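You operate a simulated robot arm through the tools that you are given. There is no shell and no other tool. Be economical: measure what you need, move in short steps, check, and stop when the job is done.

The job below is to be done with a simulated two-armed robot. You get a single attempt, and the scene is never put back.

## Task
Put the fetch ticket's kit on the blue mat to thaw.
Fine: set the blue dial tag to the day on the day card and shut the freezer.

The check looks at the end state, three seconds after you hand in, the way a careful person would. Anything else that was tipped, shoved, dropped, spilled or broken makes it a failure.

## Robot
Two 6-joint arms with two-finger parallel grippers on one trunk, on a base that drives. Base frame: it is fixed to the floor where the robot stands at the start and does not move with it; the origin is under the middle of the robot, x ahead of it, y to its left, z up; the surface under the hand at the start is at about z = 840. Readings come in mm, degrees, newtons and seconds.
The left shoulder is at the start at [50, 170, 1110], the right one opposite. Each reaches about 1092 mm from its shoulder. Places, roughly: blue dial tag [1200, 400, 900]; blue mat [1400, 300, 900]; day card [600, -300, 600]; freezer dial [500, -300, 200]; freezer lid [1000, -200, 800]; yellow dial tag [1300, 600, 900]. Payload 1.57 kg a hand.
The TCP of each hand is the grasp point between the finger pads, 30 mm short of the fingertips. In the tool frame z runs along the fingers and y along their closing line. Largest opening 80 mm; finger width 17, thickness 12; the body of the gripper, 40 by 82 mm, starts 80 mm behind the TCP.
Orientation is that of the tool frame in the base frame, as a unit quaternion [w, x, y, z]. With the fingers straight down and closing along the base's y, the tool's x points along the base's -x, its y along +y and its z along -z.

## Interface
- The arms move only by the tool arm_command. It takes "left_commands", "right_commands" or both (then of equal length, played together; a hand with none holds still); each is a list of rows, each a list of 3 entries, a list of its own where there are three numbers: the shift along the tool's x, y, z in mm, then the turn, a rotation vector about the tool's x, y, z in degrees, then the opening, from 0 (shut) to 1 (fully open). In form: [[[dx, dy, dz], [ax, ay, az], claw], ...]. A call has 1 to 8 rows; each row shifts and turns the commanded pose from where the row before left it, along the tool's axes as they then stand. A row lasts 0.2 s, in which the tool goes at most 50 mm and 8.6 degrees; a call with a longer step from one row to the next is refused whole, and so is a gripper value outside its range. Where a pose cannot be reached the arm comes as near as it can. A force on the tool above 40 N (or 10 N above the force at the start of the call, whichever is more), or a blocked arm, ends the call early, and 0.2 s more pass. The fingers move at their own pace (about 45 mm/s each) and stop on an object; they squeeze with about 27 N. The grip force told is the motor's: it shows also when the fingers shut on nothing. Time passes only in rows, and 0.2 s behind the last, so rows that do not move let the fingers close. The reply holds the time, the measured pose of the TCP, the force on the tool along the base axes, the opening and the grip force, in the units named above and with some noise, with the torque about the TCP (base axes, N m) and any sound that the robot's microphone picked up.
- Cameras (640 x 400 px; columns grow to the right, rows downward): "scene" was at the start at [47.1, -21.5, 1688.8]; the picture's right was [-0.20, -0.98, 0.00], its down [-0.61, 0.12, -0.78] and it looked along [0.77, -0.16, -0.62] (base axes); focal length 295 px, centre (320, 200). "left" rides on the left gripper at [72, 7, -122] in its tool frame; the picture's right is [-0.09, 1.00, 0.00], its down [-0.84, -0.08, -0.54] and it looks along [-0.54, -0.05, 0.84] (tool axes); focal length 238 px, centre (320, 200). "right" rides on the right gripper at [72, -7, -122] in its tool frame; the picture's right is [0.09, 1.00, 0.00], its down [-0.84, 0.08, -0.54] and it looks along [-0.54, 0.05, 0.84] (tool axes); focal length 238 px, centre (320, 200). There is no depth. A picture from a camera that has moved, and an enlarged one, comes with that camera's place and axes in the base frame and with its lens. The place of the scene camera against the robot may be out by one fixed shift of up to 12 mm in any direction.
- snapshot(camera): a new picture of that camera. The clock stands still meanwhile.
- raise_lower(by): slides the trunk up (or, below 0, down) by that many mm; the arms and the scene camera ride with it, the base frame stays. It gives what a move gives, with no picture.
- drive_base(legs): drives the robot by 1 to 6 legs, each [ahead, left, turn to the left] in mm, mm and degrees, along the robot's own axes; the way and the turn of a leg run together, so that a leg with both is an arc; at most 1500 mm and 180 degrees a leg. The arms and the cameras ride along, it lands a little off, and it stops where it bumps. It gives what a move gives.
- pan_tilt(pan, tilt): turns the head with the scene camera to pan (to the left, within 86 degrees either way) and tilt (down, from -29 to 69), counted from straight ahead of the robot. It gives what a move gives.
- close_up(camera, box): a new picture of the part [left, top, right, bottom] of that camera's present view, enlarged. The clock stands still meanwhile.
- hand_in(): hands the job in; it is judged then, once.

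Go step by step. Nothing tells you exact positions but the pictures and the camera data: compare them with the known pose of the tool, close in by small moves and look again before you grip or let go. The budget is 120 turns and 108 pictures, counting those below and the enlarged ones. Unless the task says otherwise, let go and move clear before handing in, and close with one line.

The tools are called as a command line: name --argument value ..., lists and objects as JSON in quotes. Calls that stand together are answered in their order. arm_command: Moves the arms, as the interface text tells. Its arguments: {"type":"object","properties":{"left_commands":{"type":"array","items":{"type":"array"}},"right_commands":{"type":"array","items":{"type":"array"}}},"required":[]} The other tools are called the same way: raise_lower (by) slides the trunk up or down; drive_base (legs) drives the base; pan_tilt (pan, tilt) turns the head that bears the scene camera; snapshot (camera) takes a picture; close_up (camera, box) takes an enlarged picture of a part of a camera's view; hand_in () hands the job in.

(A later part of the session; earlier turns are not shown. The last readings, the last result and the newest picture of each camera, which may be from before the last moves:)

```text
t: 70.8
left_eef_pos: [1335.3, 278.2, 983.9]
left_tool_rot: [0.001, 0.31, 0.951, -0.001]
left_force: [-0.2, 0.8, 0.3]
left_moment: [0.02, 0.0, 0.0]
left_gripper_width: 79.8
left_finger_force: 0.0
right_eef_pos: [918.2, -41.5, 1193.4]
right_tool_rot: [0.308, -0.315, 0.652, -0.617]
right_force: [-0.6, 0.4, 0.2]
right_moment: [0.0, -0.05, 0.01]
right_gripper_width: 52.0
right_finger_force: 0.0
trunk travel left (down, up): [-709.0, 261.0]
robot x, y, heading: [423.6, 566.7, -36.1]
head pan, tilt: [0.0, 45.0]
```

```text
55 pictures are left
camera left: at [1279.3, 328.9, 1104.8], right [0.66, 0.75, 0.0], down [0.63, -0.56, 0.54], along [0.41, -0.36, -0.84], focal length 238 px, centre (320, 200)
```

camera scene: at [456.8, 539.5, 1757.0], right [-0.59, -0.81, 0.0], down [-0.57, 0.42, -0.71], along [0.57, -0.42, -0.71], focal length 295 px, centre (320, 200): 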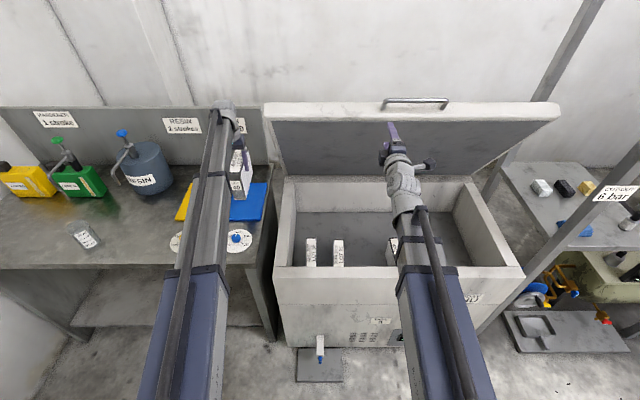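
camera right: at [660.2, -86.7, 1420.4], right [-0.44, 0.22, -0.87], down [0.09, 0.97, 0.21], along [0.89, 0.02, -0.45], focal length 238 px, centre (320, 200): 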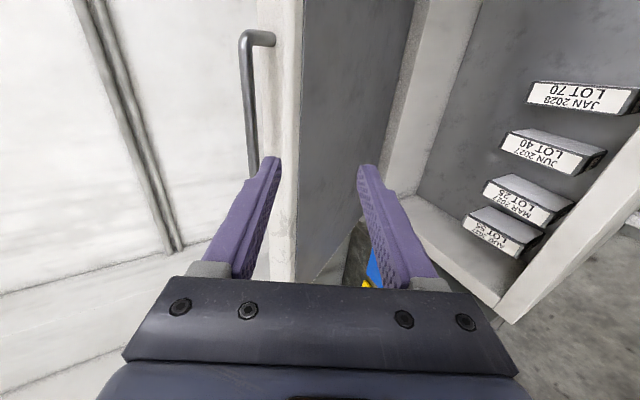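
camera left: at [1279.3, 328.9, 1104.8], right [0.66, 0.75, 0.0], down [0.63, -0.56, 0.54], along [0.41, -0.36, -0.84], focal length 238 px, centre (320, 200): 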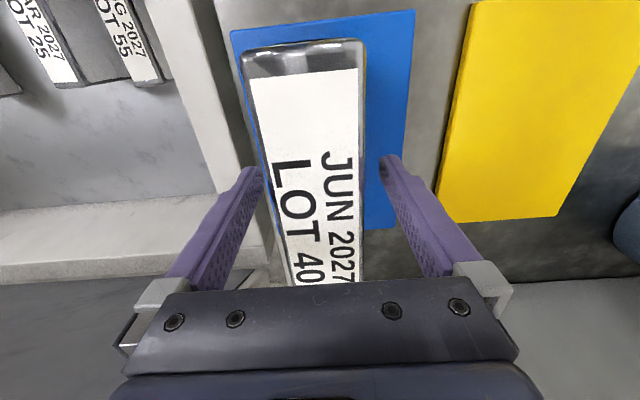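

LOT 40 stands on the blue mat. I'll raise the hand clear, then move back over the blue dial tag.

raise_lower --by 110

arm_command --left_commands '[[[46, 0, 0], [0, 0, 0], 1], [[46, 0, 0], [0, 0, 0], 1], [[46, 0, 0], [0, 0, 0], 1], [[46, 0, 0], [0, 0, 0], 1], [[15, 0, 0], [0, 0, 0], 1]]'

snapshot --camera "left"

snapshot --camera "scene"

```text
t: 72.2
left_eef_pos: [1335.8, 278.0, 1093.6]
left_tool_rot: [0.002, 0.311, 0.95, 0.0]
left_force: [-0.3, -0.3, 0.6]
left_moment: [-0.03, 0.01, -0.03]
left_gripper_width: 80.3
left_finger_force: 0.1
right_eef_pos: [917.6, -41.5, 1302.9]
right_tool_rot: [0.308, -0.316, 0.652, -0.617]
right_force: [0.7, 0.1, 0.0]
right_moment: [0.03, -0.03, 0.03]
right_gripper_width: 51.9
right_finger_force: 0.0
trunk travel left (down, up): [-819.0, 151.0]
robot x, y, heading: [417.2, 568.0, -36.0]
head pan, tilt: [0.0, 45.0]
```

```text
t: 73.5
left_eef_pos: [1174.7, 397.0, 1093.8]
left_tool_rot: [0.002, 0.311, 0.95, 0.0]
left_force: [-0.2, -0.3, 0.3]
left_moment: [-0.04, 0.01, 0.01]
left_gripper_width: 80.1
left_finger_force: 0.0
right_eef_pos: [917.1, -40.9, 1302.9]
right_tool_rot: [0.308, -0.316, 0.652, -0.617]
right_force: [-0.5, 0.1, 0.0]
right_moment: [-0.01, -0.01, 0.02]
right_gripper_width: 51.7
right_finger_force: 0.1
trunk travel left (down, up): [-819.0, 151.0]
robot x, y, heading: [420.3, 575.4, -36.0]
head pan, tilt: [0.0, 45.0]
```

```text
54 pictures are left
camera left: at [1119.7, 447.5, 1214.7], right [0.66, 0.75, 0.0], down [0.63, -0.56, 0.54], along [0.41, -0.36, -0.84], focal length 238 px, centre (320, 200)
```

left: 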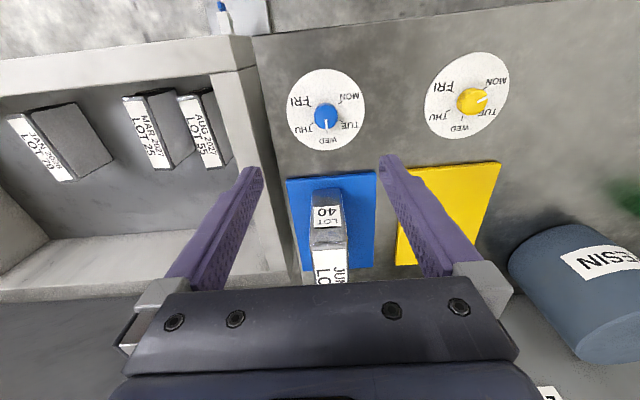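

```text
53 pictures are left
camera scene: at [454.4, 541.0, 1773.1], right [-0.59, -0.81, 0.0], down [-0.57, 0.42, -0.71], along [0.57, -0.42, -0.71], focal length 295 px, centre (320, 200)
```

scene: 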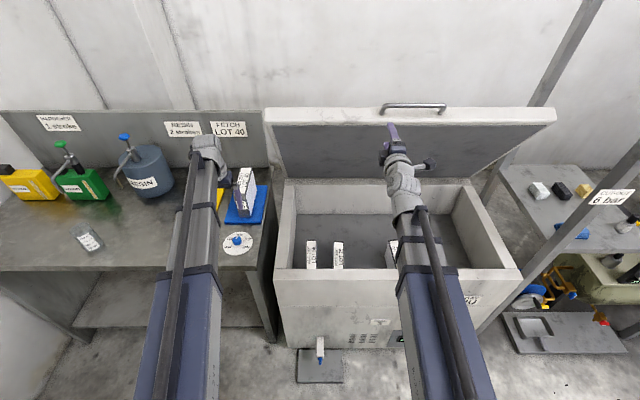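

close_up --camera "left" --box '[270, 55, 390, 155]'

close_up --camera "scene" --box '[200, 160, 280, 270]'

```text
4.00 times, centred on (330, 105) of left
camera zoom: at [1119.7, 447.5, 1214.7], right [0.66, 0.75, 0.0], down [0.63, -0.56, 0.54], along [0.41, -0.36, -0.84], focal length 953 px, centre (280, 580)
```

zoom: 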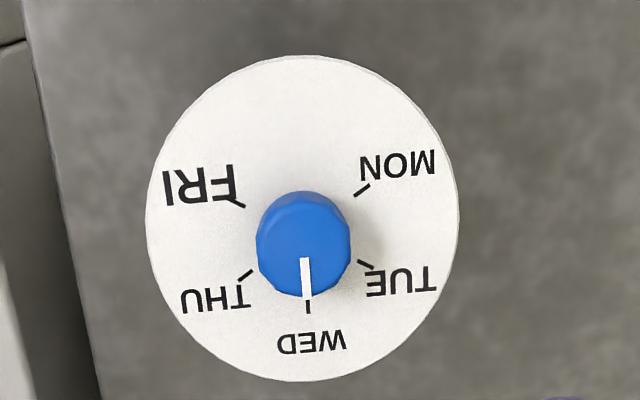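

```text
3.64 times, centred on (240, 215) of scene
camera zoom: at [454.4, 541.0, 1773.1], right [-0.59, -0.81, 0.0], down [-0.57, 0.42, -0.71], along [0.57, -0.42, -0.71], focal length 1072 px, centre (611, 146)
```

zoom: 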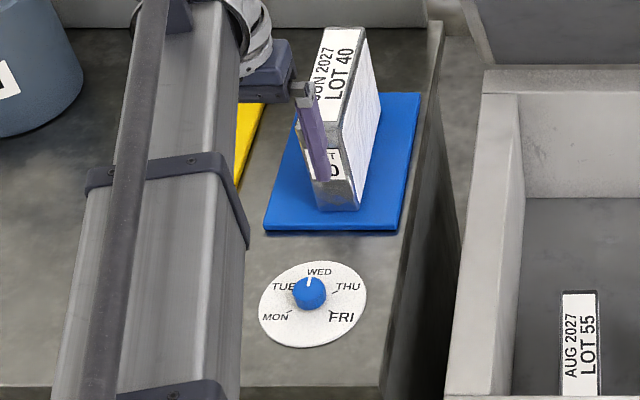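

The blue knob points at WED; THU is about 60° clockwise as seen from above. The knob is at about (1185, 401, 884). I'll centre over it and lower.

arm_command --left_commands '[[[-6, 8, 0], [0, 0, 0], 1]]'

raise_lower --by -145

snapshot --camera "left"

close_up --camera "scene" --box '[170, 150, 290, 300]'

```text
t: 73.8
left_eef_pos: [1185.6, 400.0, 1092.9]
left_tool_rot: [0.001, 0.311, 0.95, -0.002]
left_force: [0.1, -0.6, -0.7]
left_moment: [0.05, -0.01, 0.0]
left_gripper_width: 79.9
left_finger_force: 0.1
right_eef_pos: [917.8, -41.8, 1303.1]
right_tool_rot: [0.308, -0.316, 0.651, -0.618]
right_force: [-0.1, 0.9, 0.2]
right_moment: [0.03, 0.05, -0.01]
right_gripper_width: 52.3
right_finger_force: 0.1
trunk travel left (down, up): [-819.0, 151.0]
robot x, y, heading: [414.8, 569.3, -36.4]
head pan, tilt: [0.0, 45.0]
```

```text
t: 75.6
left_eef_pos: [1184.1, 399.3, 949.3]
left_tool_rot: [0.001, 0.311, 0.95, 0.0]
left_force: [-0.3, -0.1, -0.9]
left_moment: [0.0, 0.02, 0.02]
left_gripper_width: 79.9
left_finger_force: 0.1
right_eef_pos: [916.4, -42.1, 1158.9]
right_tool_rot: [0.308, -0.315, 0.651, -0.618]
right_force: [0.3, 1.0, -0.2]
right_moment: [0.02, 0.02, 0.02]
right_gripper_width: 52.1
right_finger_force: 0.0
trunk travel left (down, up): [-674.0, 296.0]
robot x, y, heading: [419.0, 568.2, -36.1]
head pan, tilt: [0.0, 45.0]
```

```text
50 pictures are left
camera left: at [1129.2, 450.1, 1069.9], right [0.66, 0.75, 0.0], down [0.63, -0.56, 0.54], along [0.41, -0.36, -0.84], focal length 238 px, centre (320, 200)
```

left: 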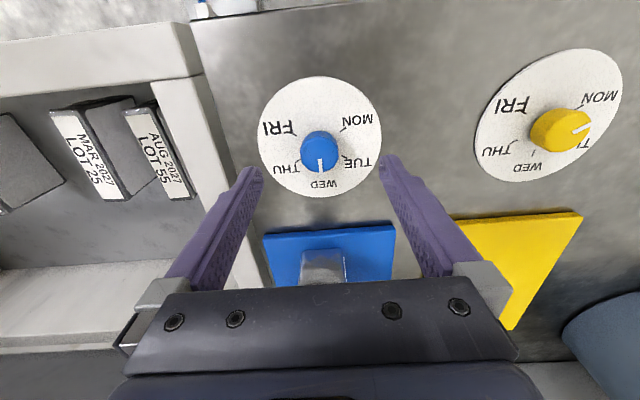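

```text
2.67 times, centred on (230, 225) of scene
camera zoom: at [454.1, 541.2, 1628.2], right [-0.59, -0.81, 0.0], down [-0.57, 0.42, -0.71], along [0.57, -0.42, -0.71], focal length 786 px, centre (560, 133)
```

zoom: 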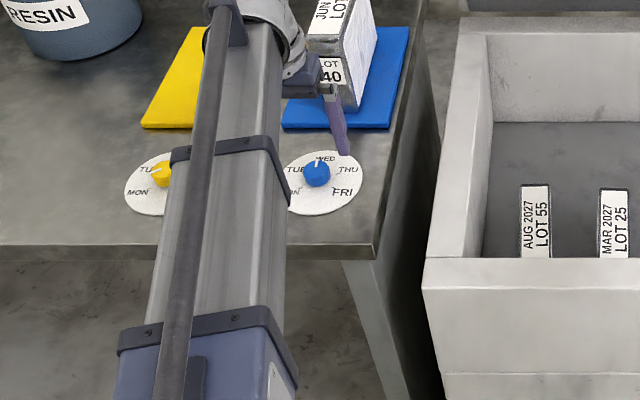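

raise_lower --by -46

snapshot --camera "left"

close_up --camera "scene" --box '[180, 170, 280, 270]'

```text
t: 76.4
left_eef_pos: [1184.0, 401.0, 903.6]
left_tool_rot: [0.001, 0.311, 0.951, -0.001]
left_force: [-0.4, -1.0, -0.1]
left_moment: [0.04, 0.01, -0.03]
left_gripper_width: 80.0
left_finger_force: 0.1
right_eef_pos: [918.3, -41.9, 1111.8]
right_tool_rot: [0.308, -0.315, 0.651, -0.618]
right_force: [0.1, -0.4, -0.1]
right_moment: [-0.01, -0.01, 0.03]
right_gripper_width: 52.3
right_finger_force: 0.1
trunk travel left (down, up): [-628.0, 342.0]
robot x, y, heading: [417.4, 569.3, -36.1]
head pan, tilt: [0.0, 45.0]
```

```text
48 pictures are left
camera left: at [1129.1, 450.2, 1023.9], right [0.66, 0.75, 0.0], down [0.63, -0.56, 0.54], along [0.41, -0.36, -0.84], focal length 238 px, centre (320, 200)
```

left: 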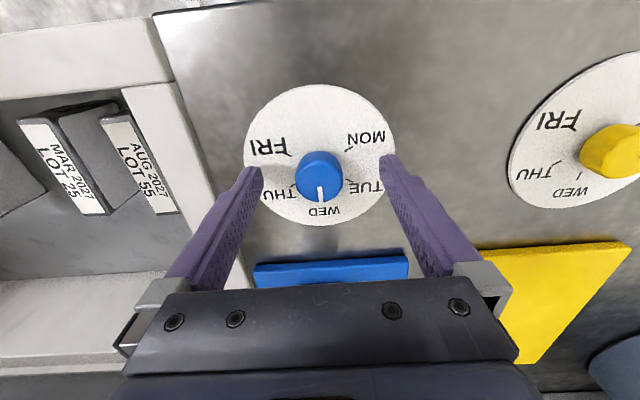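

```text
4.00 times, centred on (230, 220) of scene
camera zoom: at [454.0, 541.2, 1582.2], right [-0.59, -0.81, 0.0], down [-0.57, 0.42, -0.71], along [0.57, -0.42, -0.71], focal length 1179 px, centre (680, 120)
```

zoom: 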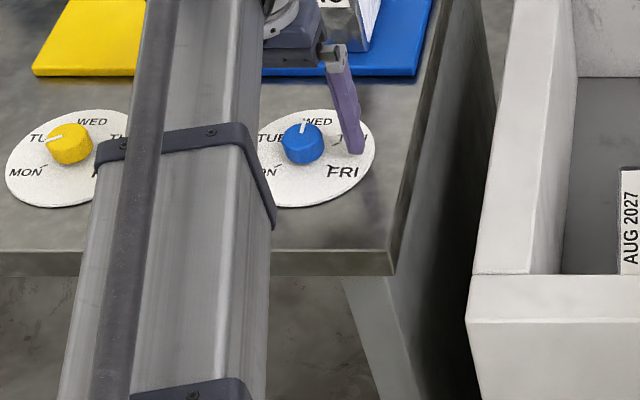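

arm_command --left_commands '[[[3, 0, 0], [0, 0, 0], 1]]'

raise_lower --by -7

arm_command --left_commands '[[[0, 0, 0], [0, 0, 0], 0.5], [[0, 0, 0], [0, 0, 0], 0.3], [[0, 0, 0], [0, 0, 0], 0.3], [[0, 0, 0], [0, 0, 0], 0.3]]'

snapshot --camera "left"

```text
t: 76.8
left_eef_pos: [1181.6, 402.6, 902.9]
left_tool_rot: [0.002, 0.311, 0.95, -0.001]
left_force: [-1.0, -0.1, -0.3]
left_moment: [0.01, 0.02, 0.0]
left_gripper_width: 80.3
left_finger_force: 0.0
right_eef_pos: [917.7, -42.2, 1113.2]
right_tool_rot: [0.307, -0.315, 0.652, -0.617]
right_force: [0.3, -0.5, 0.4]
right_moment: [-0.03, -0.02, 0.02]
right_gripper_width: 51.7
right_finger_force: 0.1
trunk travel left (down, up): [-628.0, 342.0]
robot x, y, heading: [418.5, 571.0, -36.0]
head pan, tilt: [0.0, 45.0]
```

```text
t: 77.4
left_eef_pos: [1182.8, 402.2, 896.1]
left_tool_rot: [0.002, 0.311, 0.95, -0.001]
left_force: [-0.1, -0.9, 0.0]
left_moment: [-0.02, 0.0, -0.05]
left_gripper_width: 79.8
left_finger_force: 0.1
right_eef_pos: [917.1, -41.5, 1104.1]
right_tool_rot: [0.308, -0.315, 0.652, -0.617]
right_force: [0.2, 0.0, -0.8]
right_moment: [0.02, 0.0, 0.01]
right_gripper_width: 52.0
right_finger_force: 0.2
trunk travel left (down, up): [-621.0, 349.0]
robot x, y, heading: [418.5, 570.0, -36.0]
head pan, tilt: [0.0, 45.0]
```

```text
t: 78.4
left_eef_pos: [1182.7, 401.7, 896.7]
left_tool_rot: [0.001, 0.311, 0.95, -0.002]
left_force: [-3.4, -2.6, -2.0]
left_moment: [-0.02, -0.07, -0.07]
left_gripper_width: 31.7
left_finger_force: 21.6
right_eef_pos: [918.5, -41.9, 1104.8]
right_tool_rot: [0.308, -0.315, 0.651, -0.617]
right_force: [-0.3, -0.6, 0.0]
right_moment: [-0.04, 0.01, -0.02]
right_gripper_width: 52.1
right_finger_force: 0.1
trunk travel left (down, up): [-621.0, 349.0]
robot x, y, heading: [417.9, 575.9, -36.1]
head pan, tilt: [0.0, 45.0]
```

```text
46 pictures are left
camera left: at [1126.7, 451.2, 1016.8], right [0.66, 0.75, 0.0], down [0.63, -0.56, 0.54], along [0.41, -0.36, -0.84], focal length 238 px, centre (320, 200)
```

left: 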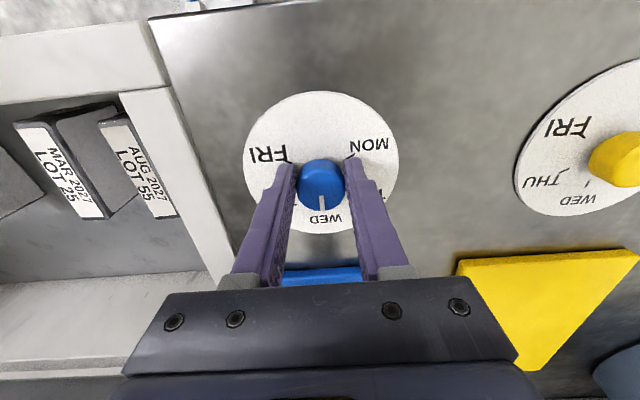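

The knob is gripped. I'll turn clockwise 25° first and check that the disc stays put.

arm_command --left_commands '[[[0, 0, 0], [0, 0, 0], 0.3], [[0, 0, 0], [0, 0, 8], 0.3], [[0, 0, 0], [0, 0, 8], 0.3], [[0, 0, 0], [0, 0, 8], 0.3]]'

snapshot --camera "left"

close_up --camera "scene" --box '[200, 180, 280, 260]'

```text
t: 79.4
left_eef_pos: [1184.2, 402.6, 895.9]
left_tool_rot: [0.002, 0.503, 0.865, -0.001]
left_force: [6.2, -0.3, 4.9]
left_moment: [0.29, 0.49, 0.04]
left_gripper_width: 31.7
left_finger_force: 40.6
right_eef_pos: [918.4, -40.1, 1105.6]
right_tool_rot: [0.308, -0.316, 0.652, -0.617]
right_force: [0.5, 0.0, 0.1]
right_moment: [-0.03, -0.01, -0.02]
right_gripper_width: 51.8
right_finger_force: 0.0
trunk travel left (down, up): [-621.0, 349.0]
robot x, y, heading: [419.1, 569.2, -36.1]
head pan, tilt: [0.0, 45.0]
```

```text
45 pictures are left
camera left: at [1152.5, 470.7, 1016.8], right [0.91, 0.41, 0.0], down [0.35, -0.76, 0.54], along [0.23, -0.49, -0.84], focal length 238 px, centre (320, 200)
```

left: 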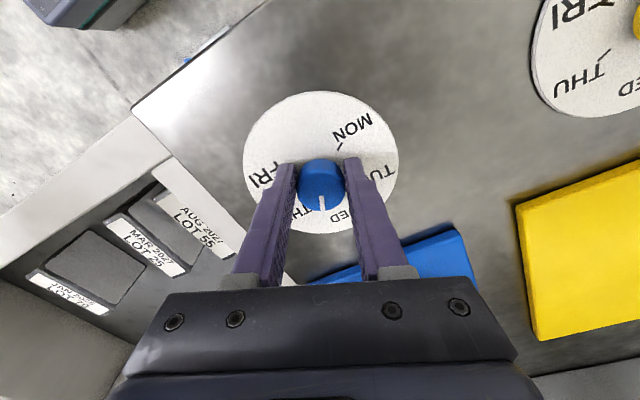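

```text
5.00 times, centred on (240, 220) of scene
camera zoom: at [454.6, 541.1, 1575.3], right [-0.59, -0.81, 0.0], down [-0.57, 0.42, -0.71], along [0.57, -0.42, -0.71], focal length 1474 px, centre (720, 100)
```

zoom: 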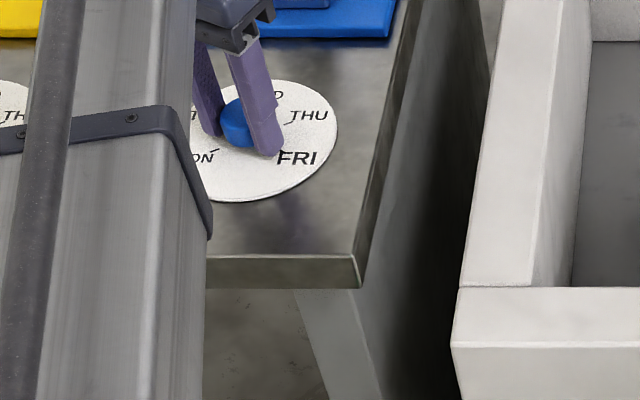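

The knob turns and the disc stays still. I'll continue to about 57°.

arm_command --left_commands '[[[0, 0, 0], [0, 0, 8.3], 0.3], [[0, 0, 0], [0, 0, 8.3], 0.3], [[0, 0, 0], [0, 0, 8.3], 0.3], [[0, 0, 0], [0, 0, 8.1], 0.3], [[0, 0, 0], [0, 0, 0], 0.3]]'

close_up --camera "left" --box '[220, 70, 420, 250]'

```text
t: 80.4
left_eef_pos: [1187.7, 404.1, 894.3]
left_tool_rot: [0.005, 0.715, 0.699, 0.002]
left_force: [4.1, 3.5, 6.3]
left_moment: [-0.46, 0.65, 0.07]
left_gripper_width: 31.8
left_finger_force: 40.0
right_eef_pos: [917.9, -40.9, 1105.3]
right_tool_rot: [0.308, -0.316, 0.651, -0.617]
right_force: [-0.2, -0.6, 0.3]
right_moment: [0.02, 0.04, 0.03]
right_gripper_width: 52.0
right_finger_force: 0.2
trunk travel left (down, up): [-621.0, 349.0]
robot x, y, heading: [417.7, 572.6, -36.1]
head pan, tilt: [0.0, 45.0]
stopped in row 5 (left hand): the force on the tool passed its limit at 42 N (the readings are from after the stop); the commanded pose is now the measured one
```

```text
2.22 times, centred on (320, 160) of left
camera zoom: at [1193.1, 477.6, 1016.8], right [0.99, -0.12, 0.01], down [-0.1, -0.83, 0.54], along [-0.05, -0.54, -0.84], focal length 530 px, centre (320, 289)
```

zoom: 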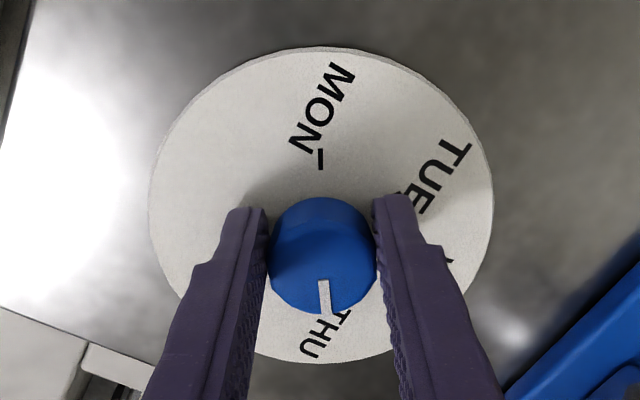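

The pointer appears near THU. I'll release and rise to look at it unobstructed.

arm_command --left_commands '[[[0, 0, 0], [0, 0, 0], 0.8], [[0, 0, 0], [0, 0, 0], 0.8], [[0, 0, 0], [0, 0, 0], 0.8], [[0, 0, 0], [0, 0, 0], 0.8]]'

raise_lower --by 90

close_up --camera "left" --box '[240, 70, 400, 210]'

close_up --camera "scene" --box '[170, 150, 290, 270]'

```text
t: 81.4
left_eef_pos: [1185.9, 403.1, 896.2]
left_tool_rot: [0.005, 0.717, 0.697, 0.004]
left_force: [-0.6, 0.0, 0.2]
left_moment: [0.0, 0.03, 0.01]
left_gripper_width: 64.2
left_finger_force: 0.0
right_eef_pos: [918.9, -41.5, 1104.5]
right_tool_rot: [0.309, -0.316, 0.651, -0.617]
right_force: [0.1, 0.0, 0.1]
right_moment: [-0.01, -0.02, 0.03]
right_gripper_width: 51.8
right_finger_force: 0.1
trunk travel left (down, up): [-621.0, 349.0]
robot x, y, heading: [415.5, 569.4, -35.9]
head pan, tilt: [0.0, 45.0]
```

```text
t: 82.7
left_eef_pos: [1186.2, 403.4, 986.4]
left_tool_rot: [0.004, 0.717, 0.697, 0.003]
left_force: [0.0, 0.1, 0.4]
left_moment: [-0.01, -0.03, 0.04]
left_gripper_width: 64.2
left_finger_force: 0.0
right_eef_pos: [917.9, -42.0, 1194.5]
right_tool_rot: [0.308, -0.316, 0.652, -0.617]
right_force: [-0.3, 0.8, -1.0]
right_moment: [-0.01, 0.0, -0.05]
right_gripper_width: 52.3
right_finger_force: 0.1
trunk travel left (down, up): [-711.0, 259.0]
robot x, y, heading: [416.5, 567.0, -36.2]
head pan, tilt: [0.0, 45.0]
```

```text
2.86 times, centred on (320, 140) of left
camera zoom: at [1192.8, 476.9, 1106.8], right [0.99, -0.12, 0.01], down [-0.1, -0.83, 0.54], along [-0.06, -0.54, -0.84], focal length 681 px, centre (320, 371)
```

zoom: 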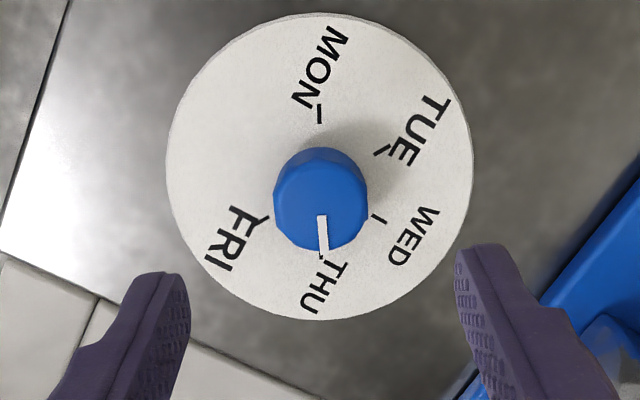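

```text
3.33 times, centred on (230, 210) of scene
camera zoom: at [454.7, 541.2, 1665.1], right [-0.59, -0.81, 0.0], down [-0.57, 0.42, -0.71], along [0.57, -0.42, -0.71], focal length 982 px, centre (620, 167)
```

zoom: 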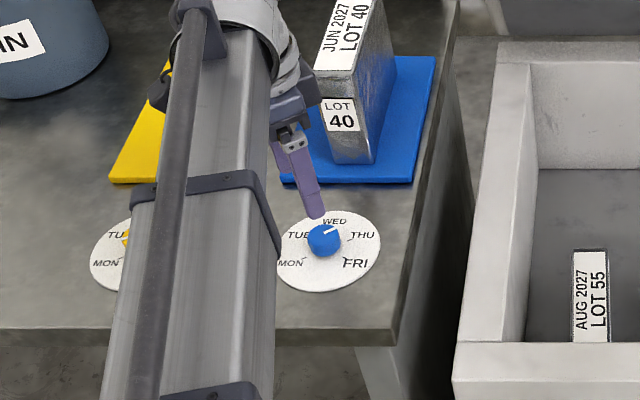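

The pointer is about 5° short of the THU tick. I'll go down again, re-grip and turn the last 5°.

raise_lower --by -90

arm_command --left_commands '[[[0, 0, 0], [0, 0, 0], 0.3], [[0, 0, 0], [0, 0, 0], 0.3], [[0, 0, 0], [0, 0, 0], 0.3], [[0, 0, 0], [0, 0, 2.5], 0.3], [[0, 0, 0], [0, 0, 2.5], 0.3], [[0, 0, 0], [0, 0, 0], 0.3]]'

arm_command --left_commands '[[[0, 0, 0], [0, 0, 0], 0.8], [[0, 0, 0], [0, 0, 0], 0.8], [[0, 0, 0], [0, 0, 0], 0.8], [[0, 0, 0], [0, 0, 0], 0.8]]'

raise_lower --by 90

close_up --camera "left" --box '[240, 70, 400, 210]'

```text
t: 83.9
left_eef_pos: [1186.6, 403.1, 895.7]
left_tool_rot: [0.004, 0.717, 0.698, 0.002]
left_force: [-0.8, 1.2, 0.0]
left_moment: [0.0, 0.03, 0.02]
left_gripper_width: 64.0
left_finger_force: 0.1
right_eef_pos: [918.2, -40.7, 1104.7]
right_tool_rot: [0.308, -0.316, 0.652, -0.617]
right_force: [0.2, 0.4, 0.4]
right_moment: [0.01, 0.0, 0.01]
right_gripper_width: 52.0
right_finger_force: 0.0
trunk travel left (down, up): [-621.0, 349.0]
robot x, y, heading: [418.3, 570.1, -36.1]
head pan, tilt: [0.0, 45.0]
```

```text
t: 85.3
left_eef_pos: [1186.5, 402.8, 895.8]
left_tool_rot: [0.004, 0.746, 0.666, 0.004]
left_force: [11.9, -0.4, 10.5]
left_moment: [-0.58, 0.58, 0.08]
left_gripper_width: 31.5
left_finger_force: 39.8
right_eef_pos: [917.6, -40.4, 1105.1]
right_tool_rot: [0.308, -0.315, 0.652, -0.617]
right_force: [0.4, 0.0, -0.4]
right_moment: [-0.05, 0.04, -0.01]
right_gripper_width: 51.9
right_finger_force: 0.0
trunk travel left (down, up): [-621.0, 349.0]
robot x, y, heading: [418.1, 567.2, -36.2]
head pan, tilt: [0.0, 45.0]
```

```text
t: 86.3
left_eef_pos: [1186.8, 404.2, 895.3]
left_tool_rot: [0.005, 0.746, 0.666, 0.003]
left_force: [-0.1, -0.6, -1.2]
left_moment: [0.01, 0.0, -0.02]
left_gripper_width: 64.1
left_finger_force: 0.1
right_eef_pos: [917.9, -40.7, 1105.8]
right_tool_rot: [0.308, -0.316, 0.651, -0.617]
right_force: [0.2, -0.3, 0.1]
right_moment: [0.0, 0.0, 0.0]
right_gripper_width: 51.9
right_finger_force: 0.1
trunk travel left (down, up): [-621.0, 349.0]
robot x, y, heading: [418.1, 570.1, -36.2]
head pan, tilt: [0.0, 45.0]
```

```text
t: 87.6
left_eef_pos: [1186.9, 403.1, 985.9]
left_tool_rot: [0.004, 0.746, 0.666, 0.003]
left_force: [-1.3, -0.2, 1.4]
left_moment: [0.01, -0.02, -0.01]
left_gripper_width: 64.1
left_finger_force: 0.0
right_eef_pos: [918.2, -41.4, 1194.9]
right_tool_rot: [0.308, -0.316, 0.652, -0.617]
right_force: [0.0, 1.0, -0.2]
right_moment: [0.01, 0.01, 0.03]
right_gripper_width: 51.8
right_finger_force: 0.0
trunk travel left (down, up): [-711.0, 259.0]
robot x, y, heading: [419.1, 569.7, -36.3]
head pan, tilt: [0.0, 45.0]
```

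```text
2.86 times, centred on (320, 140) of left
camera zoom: at [1199.0, 475.7, 1106.9], right [0.98, -0.2, 0.01], down [-0.18, -0.82, 0.54], along [-0.1, -0.53, -0.84], focal length 681 px, centre (320, 371)
```

zoom: 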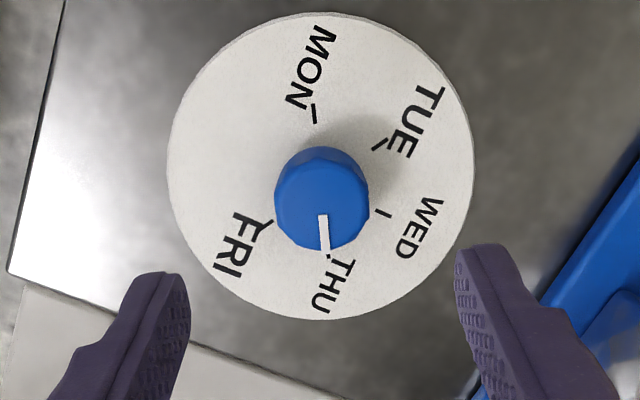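

The knob pointer is now exactly on the THU tick. Next I'll bring the left hand back to its tucked pose, then back up the robot to work the lid.

raise_lower --by 60

arm_command --left_commands '[[[0, 0, 0], [0, 0, -8.5], 0.8], [[0, 0, 0], [0, 0, -8.5], 0.8], [[0, 0, 0], [0, 0, -8.5], 0.8], [[0, 0, 0], [0, 0, -8.5], 0.8], [[0, 0, 0], [0, 0, -8.5], 0.8], [[0, 0, 0], [0, 0, -8.5], 0.8], [[0, 0, 0], [0, 0, -8.5], 0.8]]'

arm_command --left_commands '[[[40, 0, 0], [0, 0, 0], 0.8], [[40, 0, 0], [0, 0, 0], 0.8]]'

drive_base --legs '[[-140, 0, 0]]'

snapshot --camera "scene"

```text
t: 88.6
left_eef_pos: [1187.2, 403.0, 1046.0]
left_tool_rot: [0.005, 0.746, 0.666, 0.003]
left_force: [0.5, 0.3, -0.1]
left_moment: [-0.01, 0.03, -0.01]
left_gripper_width: 64.1
left_finger_force: 0.0
right_eef_pos: [918.7, -41.2, 1256.6]
right_tool_rot: [0.308, -0.316, 0.652, -0.616]
right_force: [0.9, -0.3, 0.7]
right_moment: [0.0, -0.01, -0.02]
right_gripper_width: 52.1
right_finger_force: 0.0
trunk travel left (down, up): [-771.0, 199.0]
robot x, y, heading: [421.2, 569.1, -36.0]
head pan, tilt: [0.0, 45.0]
```

```text
t: 90.2
left_eef_pos: [1186.7, 403.4, 1046.2]
left_tool_rot: [0.004, 0.317, 0.948, 0.001]
left_force: [0.4, 0.3, 0.1]
left_moment: [-0.03, -0.01, 0.02]
left_gripper_width: 64.1
left_finger_force: 0.1
right_eef_pos: [917.9, -41.7, 1255.4]
right_tool_rot: [0.308, -0.315, 0.652, -0.617]
right_force: [-0.7, -0.3, 0.5]
right_moment: [0.0, -0.01, 0.0]
right_gripper_width: 52.1
right_finger_force: 0.0
trunk travel left (down, up): [-771.0, 199.0]
robot x, y, heading: [419.1, 568.8, -36.1]
head pan, tilt: [0.0, 45.0]
```

```text
t: 90.8
left_eef_pos: [1124.6, 452.9, 1046.3]
left_tool_rot: [0.005, 0.317, 0.948, 0.0]
left_force: [-0.4, 0.3, 0.2]
left_moment: [-0.02, -0.02, -0.04]
left_gripper_width: 63.9
left_finger_force: 0.1
right_eef_pos: [917.3, -40.9, 1255.6]
right_tool_rot: [0.308, -0.316, 0.651, -0.617]
right_force: [-0.4, 0.1, 0.4]
right_moment: [0.0, 0.04, 0.01]
right_gripper_width: 52.0
right_finger_force: 0.0
trunk travel left (down, up): [-771.0, 199.0]
robot x, y, heading: [418.0, 572.0, -36.0]
head pan, tilt: [0.0, 45.0]
```

```text
t: 92.1
left_eef_pos: [1012.7, 536.0, 1046.5]
left_tool_rot: [0.006, 0.317, 0.948, 0.0]
left_force: [-0.4, -0.1, 0.4]
left_moment: [-0.03, -0.04, -0.06]
left_gripper_width: 63.9
left_finger_force: 0.0
right_eef_pos: [805.5, 41.2, 1256.2]
right_tool_rot: [0.309, -0.316, 0.651, -0.617]
right_force: [-0.1, 0.5, 0.3]
right_moment: [0.01, 0.0, 0.01]
right_gripper_width: 52.0
right_finger_force: 0.0
trunk travel left (down, up): [-771.0, 199.0]
robot x, y, heading: [305.0, 652.6, -35.9]
head pan, tilt: [0.0, 45.0]
```

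```text
39 pictures are left
camera scene: at [340.7, 624.2, 1725.2], right [-0.59, -0.81, 0.0], down [-0.57, 0.42, -0.71], along [0.57, -0.42, -0.71], focal length 295 px, centre (320, 200)
```

scene: 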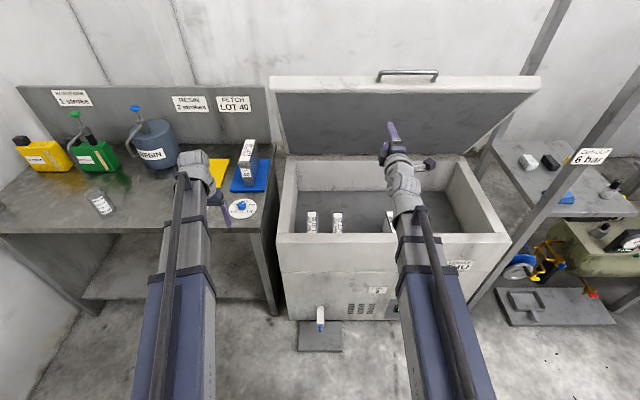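

The left hand is tucked at the front. I'll set the right hand back to the pitch and height at which it let go of the handle.

raise_lower --by 197

arm_command --right_commands '[[[0, 0, 0], [-6.75, 0, 0], 0.65], [[0, 0, 0], [-6.75, 0, 0], 0.65], [[0, 0, 0], [-6.75, 0, 0], 0.65], [[0, 0, 0], [-6.75, 0, 0], 0.65], [[40, 0, 0], [0, 0, 0], 0.65], [[40, 0, 0], [0, 0, 0], 0.65], [[35, 0, 0], [0, 0, 0], 0.65]]'

snapshot --camera "right"

```text
t: 94.2
left_eef_pos: [1013.6, 533.3, 1242.7]
left_tool_rot: [0.005, 0.318, 0.948, 0.001]
left_force: [-1.1, 0.5, -0.5]
left_moment: [0.0, 0.02, 0.0]
left_gripper_width: 63.8
left_finger_force: 0.1
right_eef_pos: [806.3, 41.4, 1452.0]
right_tool_rot: [0.309, -0.316, 0.652, -0.616]
right_force: [-0.3, 0.1, 0.7]
right_moment: [0.03, 0.0, 0.01]
right_gripper_width: 52.0
right_finger_force: 0.1
trunk travel left (down, up): [-968.0, 2.0]
robot x, y, heading: [306.9, 652.1, -35.9]
head pan, tilt: [0.0, 45.0]
```

```text
t: 95.8
left_eef_pos: [1012.3, 533.0, 1241.6]
left_tool_rot: [0.005, 0.318, 0.948, 0.001]
left_force: [0.7, 0.6, -0.1]
left_moment: [0.03, 0.0, 0.02]
left_gripper_width: 64.1
left_finger_force: 0.0
right_eef_pos: [735.4, -52.1, 1353.3]
right_tool_rot: [0.225, -0.379, 0.778, -0.447]
right_force: [-0.1, -0.6, 0.4]
right_moment: [0.05, 0.01, 0.0]
right_gripper_width: 51.9
right_finger_force: 0.0
right hand out of reach, approached as far as the arm can: row 1, 2, 3, 4
trunk travel left (down, up): [-968.0, 2.0]
robot x, y, heading: [306.0, 651.4, -36.1]
head pan, tilt: [0.0, 45.0]
```

```text
38 pictures are left
camera right: at [610.2, -47.5, 1419.0], right [-0.44, 0.24, -0.86], down [0.11, 0.97, 0.21], along [0.89, 0.0, -0.46], focal length 238 px, centre (320, 200)
```

right: 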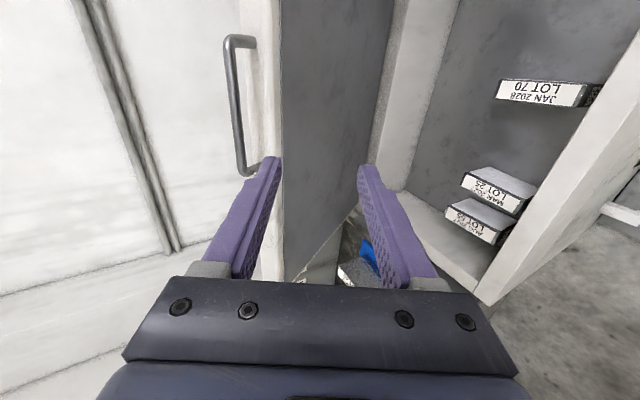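

arm_command --right_commands '[[[0, -20.5, 36], [0, 0, 0], 0.65], [[0, -20.5, 36], [0, 0, 0], 0.65], [[0, -20.5, 36], [0, 0, 0], 0.65], [[0, -20.5, 36], [0, 0, 0], 0.65], [[0, -13, 23], [0, 0, 0], 0.65]]'

snapshot --camera "right"

```text
t: 97.0
left_eef_pos: [1013.9, 534.9, 1243.1]
left_tool_rot: [0.005, 0.317, 0.948, 0.001]
left_force: [-0.2, -0.2, -0.6]
left_moment: [-0.02, -0.01, -0.01]
left_gripper_width: 64.0
left_finger_force: 0.1
right_eef_pos: [885.5, -168.7, 1353.7]
right_tool_rot: [0.226, -0.379, 0.778, -0.447]
right_force: [-0.2, 0.4, 0.5]
right_moment: [-0.02, 0.0, 0.0]
right_gripper_width: 51.9
right_finger_force: 0.0
trunk travel left (down, up): [-968.0, 2.0]
robot x, y, heading: [307.6, 653.1, -36.1]
head pan, tilt: [0.0, 45.0]
```

```text
37 pictures are left
camera right: at [761.9, -162.7, 1419.2], right [-0.44, 0.24, -0.86], down [0.11, 0.97, 0.21], along [0.89, 0.0, -0.46], focal length 238 px, centre (320, 200)
```

right: 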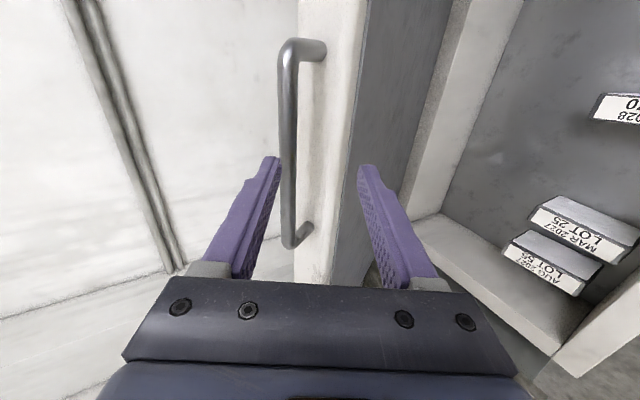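

arm_command --right_commands '[[[0, -15, 26], [0, 0, 0], 0.65], [[0, -15, 26], [0, 0, 0], 0.65]]'

snapshot --camera "right"

```text
t: 97.6
left_eef_pos: [1013.6, 534.8, 1243.5]
left_tool_rot: [0.005, 0.317, 0.948, 0.001]
left_force: [0.1, -0.3, -0.5]
left_moment: [0.0, -0.01, 0.0]
left_gripper_width: 64.1
left_finger_force: 0.1
right_eef_pos: [934.4, -204.8, 1353.0]
right_tool_rot: [0.225, -0.379, 0.778, -0.448]
right_force: [-0.3, -0.5, 0.1]
right_moment: [0.0, -0.01, 0.02]
right_gripper_width: 51.7
right_finger_force: 0.1
trunk travel left (down, up): [-968.0, 2.0]
robot x, y, heading: [307.5, 651.6, -35.8]
head pan, tilt: [0.0, 45.0]
```

```text
36 pictures are left
camera right: at [809.1, -199.8, 1419.1], right [-0.44, 0.24, -0.86], down [0.11, 0.97, 0.21], along [0.89, 0.0, -0.46], focal length 238 px, centre (320, 200)
```

right: 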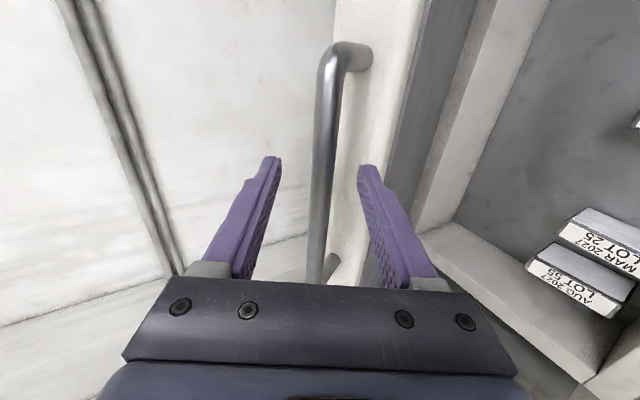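

The bar lies between the fingers. I'll close on it to confirm the capture.

arm_command --right_commands '[[[0, 0, 0], [0, 0, 0], 0.3], [[0, 0, 0], [0, 0, 0], 0.25], [[0, 0, 0], [0, 0, 0], 0.2], [[0, 0, 0], [0, 0, 0], 0.2]]'

snapshot --camera "right"

```text
t: 98.6
left_eef_pos: [1015.0, 534.2, 1243.4]
left_tool_rot: [0.005, 0.318, 0.948, 0.001]
left_force: [0.5, 0.3, -0.1]
left_moment: [0.02, -0.02, -0.02]
left_gripper_width: 64.3
left_finger_force: 0.1
right_eef_pos: [933.8, -204.0, 1354.1]
right_tool_rot: [0.226, -0.379, 0.778, -0.447]
right_force: [-0.5, 0.0, -0.9]
right_moment: [0.03, 0.05, 0.01]
right_gripper_width: 17.4
right_finger_force: 0.4
trunk travel left (down, up): [-968.0, 2.0]
robot x, y, heading: [305.9, 653.7, -36.0]
head pan, tilt: [0.0, 45.0]
```

```text
35 pictures are left
camera right: at [808.7, -199.2, 1419.1], right [-0.44, 0.24, -0.86], down [0.11, 0.97, 0.21], along [0.89, 0.0, -0.46], focal length 238 px, centre (320, 200)
```

right: 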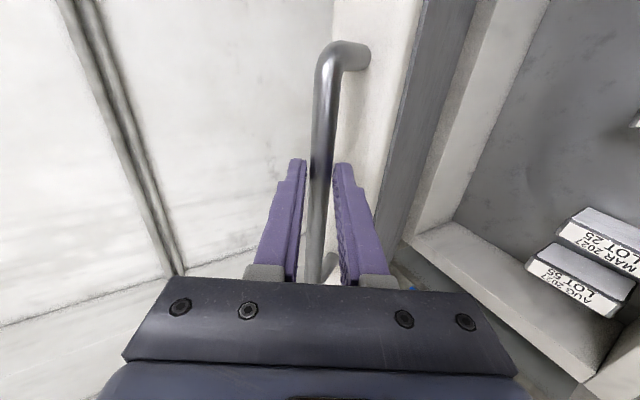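

Captured. I'll loosen slightly and begin lowering in small steps.

arm_command --right_commands '[[[0, 0, 0], [0, 0, 0], 0.28]]'

raise_lower --by -14

arm_command --right_commands '[[[0, 11, -20], [0, 0, 0], 0.28]]'

raise_lower --by -14

snapshot --camera "right"

```text
t: 99.0
left_eef_pos: [1014.0, 535.0, 1242.8]
left_tool_rot: [0.004, 0.317, 0.948, 0.0]
left_force: [0.4, -0.8, -0.2]
left_moment: [-0.01, 0.03, -0.05]
left_gripper_width: 64.4
left_finger_force: 0.0
right_eef_pos: [933.4, -203.7, 1353.5]
right_tool_rot: [0.226, -0.38, 0.778, -0.447]
right_force: [0.5, -1.1, -0.3]
right_moment: [0.02, 0.0, -0.03]
right_gripper_width: 22.2
right_finger_force: 0.0
trunk travel left (down, up): [-968.0, 2.0]
robot x, y, heading: [303.9, 649.2, -36.0]
head pan, tilt: [0.0, 45.0]
```

```text
t: 99.6
left_eef_pos: [1014.9, 533.7, 1228.8]
left_tool_rot: [0.005, 0.318, 0.948, 0.0]
left_force: [0.1, 0.0, 0.0]
left_moment: [0.0, -0.02, -0.04]
left_gripper_width: 64.2
left_finger_force: 0.0
right_eef_pos: [934.1, -204.7, 1339.1]
right_tool_rot: [0.226, -0.379, 0.778, -0.447]
right_force: [0.1, -1.4, 0.9]
right_moment: [-0.03, -0.03, 0.04]
right_gripper_width: 23.6
right_finger_force: 0.8
trunk travel left (down, up): [-954.0, 16.0]
robot x, y, heading: [306.2, 650.8, -36.3]
head pan, tilt: [0.0, 45.0]
```

```text
t: 100.0
left_eef_pos: [1012.9, 535.0, 1229.6]
left_tool_rot: [0.005, 0.318, 0.948, -0.001]
left_force: [-0.1, -1.1, -0.4]
left_moment: [-0.05, -0.01, -0.04]
left_gripper_width: 64.0
left_finger_force: 0.0
right_eef_pos: [915.1, -191.1, 1340.3]
right_tool_rot: [0.226, -0.38, 0.777, -0.448]
right_force: [-1.0, 1.3, 2.4]
right_moment: [-0.1, -0.09, -0.01]
right_gripper_width: 22.5
right_finger_force: 0.1
trunk travel left (down, up): [-954.0, 16.0]
robot x, y, heading: [306.1, 648.8, -36.2]
head pan, tilt: [0.0, 45.0]
```

```text
t: 100.7
left_eef_pos: [1013.9, 534.1, 1214.1]
left_tool_rot: [0.005, 0.317, 0.948, 0.001]
left_force: [-0.5, 0.5, -0.4]
left_moment: [0.01, 0.02, 0.0]
left_gripper_width: 64.0
left_finger_force: 0.1
right_eef_pos: [917.0, -191.8, 1325.1]
right_tool_rot: [0.226, -0.379, 0.778, -0.447]
right_force: [0.5, -0.1, 0.1]
right_moment: [0.01, -0.01, 0.0]
right_gripper_width: 23.2
right_finger_force: 0.2
trunk travel left (down, up): [-940.0, 30.0]
robot x, y, heading: [306.8, 648.9, -35.9]
head pan, tilt: [0.0, 45.0]
```

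```text
34 pictures are left
camera right: at [791.9, -186.5, 1391.0], right [-0.44, 0.24, -0.86], down [0.11, 0.97, 0.21], along [0.89, 0.0, -0.46], focal length 238 px, centre (320, 200)
```

right: 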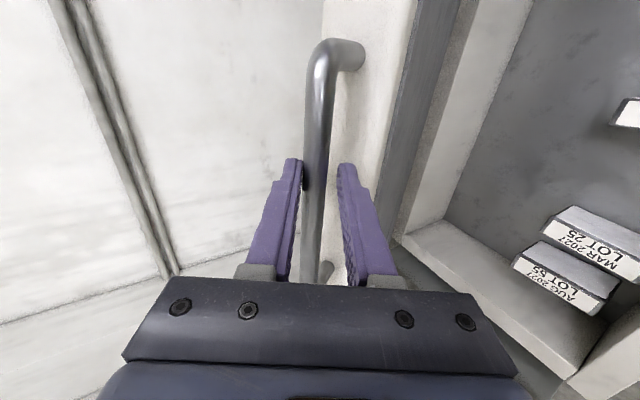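

The lid follows. I'll continue stepping down the arc.

arm_command --right_commands '[[[0, 11, -20], [0, 0, 0], 0.28]]'

raise_lower --by -23

arm_command --right_commands '[[[0, 13, -23], [0, 0, 0], 0.28]]'

raise_lower --by -22

arm_command --right_commands '[[[0, 13, -23], [0, 0, 0], 0.28]]'

raise_lower --by -22

snapshot --camera "right"

```text
t: 101.1
left_eef_pos: [1013.2, 535.0, 1214.8]
left_tool_rot: [0.006, 0.318, 0.948, 0.0]
left_force: [0.1, 0.3, -0.4]
left_moment: [0.0, -0.02, 0.0]
left_gripper_width: 63.9
left_finger_force: 0.0
right_eef_pos: [897.4, -177.3, 1325.5]
right_tool_rot: [0.226, -0.379, 0.778, -0.448]
right_force: [0.3, -0.1, 0.0]
right_moment: [0.01, -0.01, -0.03]
right_gripper_width: 22.4
right_finger_force: 0.2
trunk travel left (down, up): [-940.0, 30.0]
robot x, y, heading: [309.1, 652.6, -36.2]
head pan, tilt: [0.0, 45.0]
```

```text
t: 101.8
left_eef_pos: [1013.7, 534.5, 1192.0]
left_tool_rot: [0.005, 0.317, 0.948, 0.0]
left_force: [-1.3, 0.4, -0.8]
left_moment: [0.03, 0.0, 0.0]
left_gripper_width: 63.7
left_finger_force: 0.1
right_eef_pos: [897.8, -178.8, 1302.7]
right_tool_rot: [0.227, -0.379, 0.777, -0.448]
right_force: [-0.5, 0.5, 0.3]
right_moment: [0.0, -0.01, 0.03]
right_gripper_width: 22.4
right_finger_force: 0.1
trunk travel left (down, up): [-917.0, 53.0]
robot x, y, heading: [307.1, 650.7, -36.1]
head pan, tilt: [0.0, 45.0]
```

```text
t: 102.2
left_eef_pos: [1012.8, 536.2, 1192.0]
left_tool_rot: [0.005, 0.317, 0.948, -0.001]
left_force: [-0.3, 0.0, -0.1]
left_moment: [-0.03, 0.01, -0.04]
left_gripper_width: 64.1
left_finger_force: 0.0
right_eef_pos: [876.0, -161.4, 1303.0]
right_tool_rot: [0.226, -0.38, 0.776, -0.449]
right_force: [-0.6, 1.6, 2.2]
right_moment: [-0.03, -0.01, 0.02]
right_gripper_width: 22.4
right_finger_force: 0.0
trunk travel left (down, up): [-917.0, 53.0]
robot x, y, heading: [306.4, 650.2, -36.0]
head pan, tilt: [0.0, 45.0]
```

```text
t: 102.8
left_eef_pos: [1013.0, 534.4, 1169.3]
left_tool_rot: [0.005, 0.318, 0.948, 0.0]
left_force: [-0.2, -0.3, 0.2]
left_moment: [-0.02, 0.03, -0.02]
left_gripper_width: 63.9
left_finger_force: 0.1
right_eef_pos: [876.8, -161.0, 1280.0]
right_tool_rot: [0.226, -0.379, 0.777, -0.449]
right_force: [0.0, 0.2, 0.1]
right_moment: [-0.03, -0.02, -0.03]
right_gripper_width: 22.2
right_finger_force: 0.1
trunk travel left (down, up): [-895.0, 75.0]
robot x, y, heading: [305.0, 649.8, -36.2]
head pan, tilt: [0.0, 45.0]
```

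```text
t: 103.2
left_eef_pos: [1012.4, 536.0, 1170.5]
left_tool_rot: [0.006, 0.317, 0.948, 0.0]
left_force: [0.5, 0.8, -0.7]
left_moment: [-0.02, 0.01, 0.04]
left_gripper_width: 63.9
left_finger_force: 0.1
right_eef_pos: [856.0, -144.4, 1280.8]
right_tool_rot: [0.226, -0.378, 0.777, -0.449]
right_force: [-0.1, 0.2, 0.5]
right_moment: [0.0, -0.03, -0.01]
right_gripper_width: 22.3
right_finger_force: 0.0
trunk travel left (down, up): [-895.0, 75.0]
robot x, y, heading: [306.7, 651.1, -36.0]
head pan, tilt: [0.0, 45.0]
```

```text
t: 103.9
left_eef_pos: [1014.2, 534.8, 1148.4]
left_tool_rot: [0.004, 0.318, 0.948, 0.0]
left_force: [0.5, -0.2, -0.5]
left_moment: [0.0, -0.04, 0.02]
left_gripper_width: 64.1
left_finger_force: 0.0
right_eef_pos: [854.4, -145.5, 1258.3]
right_tool_rot: [0.227, -0.379, 0.777, -0.448]
right_force: [-0.8, 0.7, -0.6]
right_moment: [-0.03, 0.0, 0.01]
right_gripper_width: 22.3
right_finger_force: 0.0
trunk travel left (down, up): [-873.0, 97.0]
robot x, y, heading: [304.0, 651.5, -36.3]
head pan, tilt: [0.0, 45.0]
```

```text
33 pictures are left
camera right: at [731.4, -140.8, 1324.3], right [-0.44, 0.24, -0.87], down [0.11, 0.97, 0.21], along [0.89, 0.0, -0.45], focal length 238 px, centre (320, 200)
```

right: 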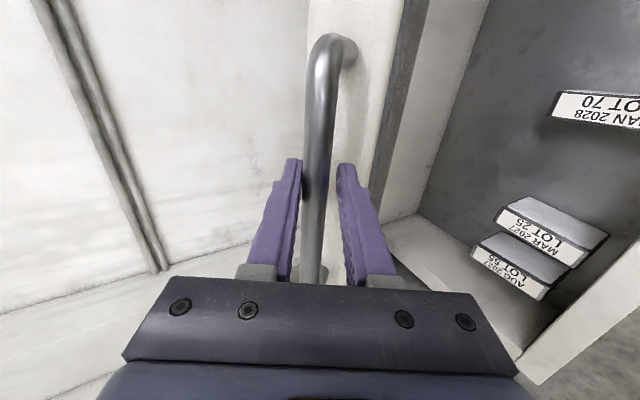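

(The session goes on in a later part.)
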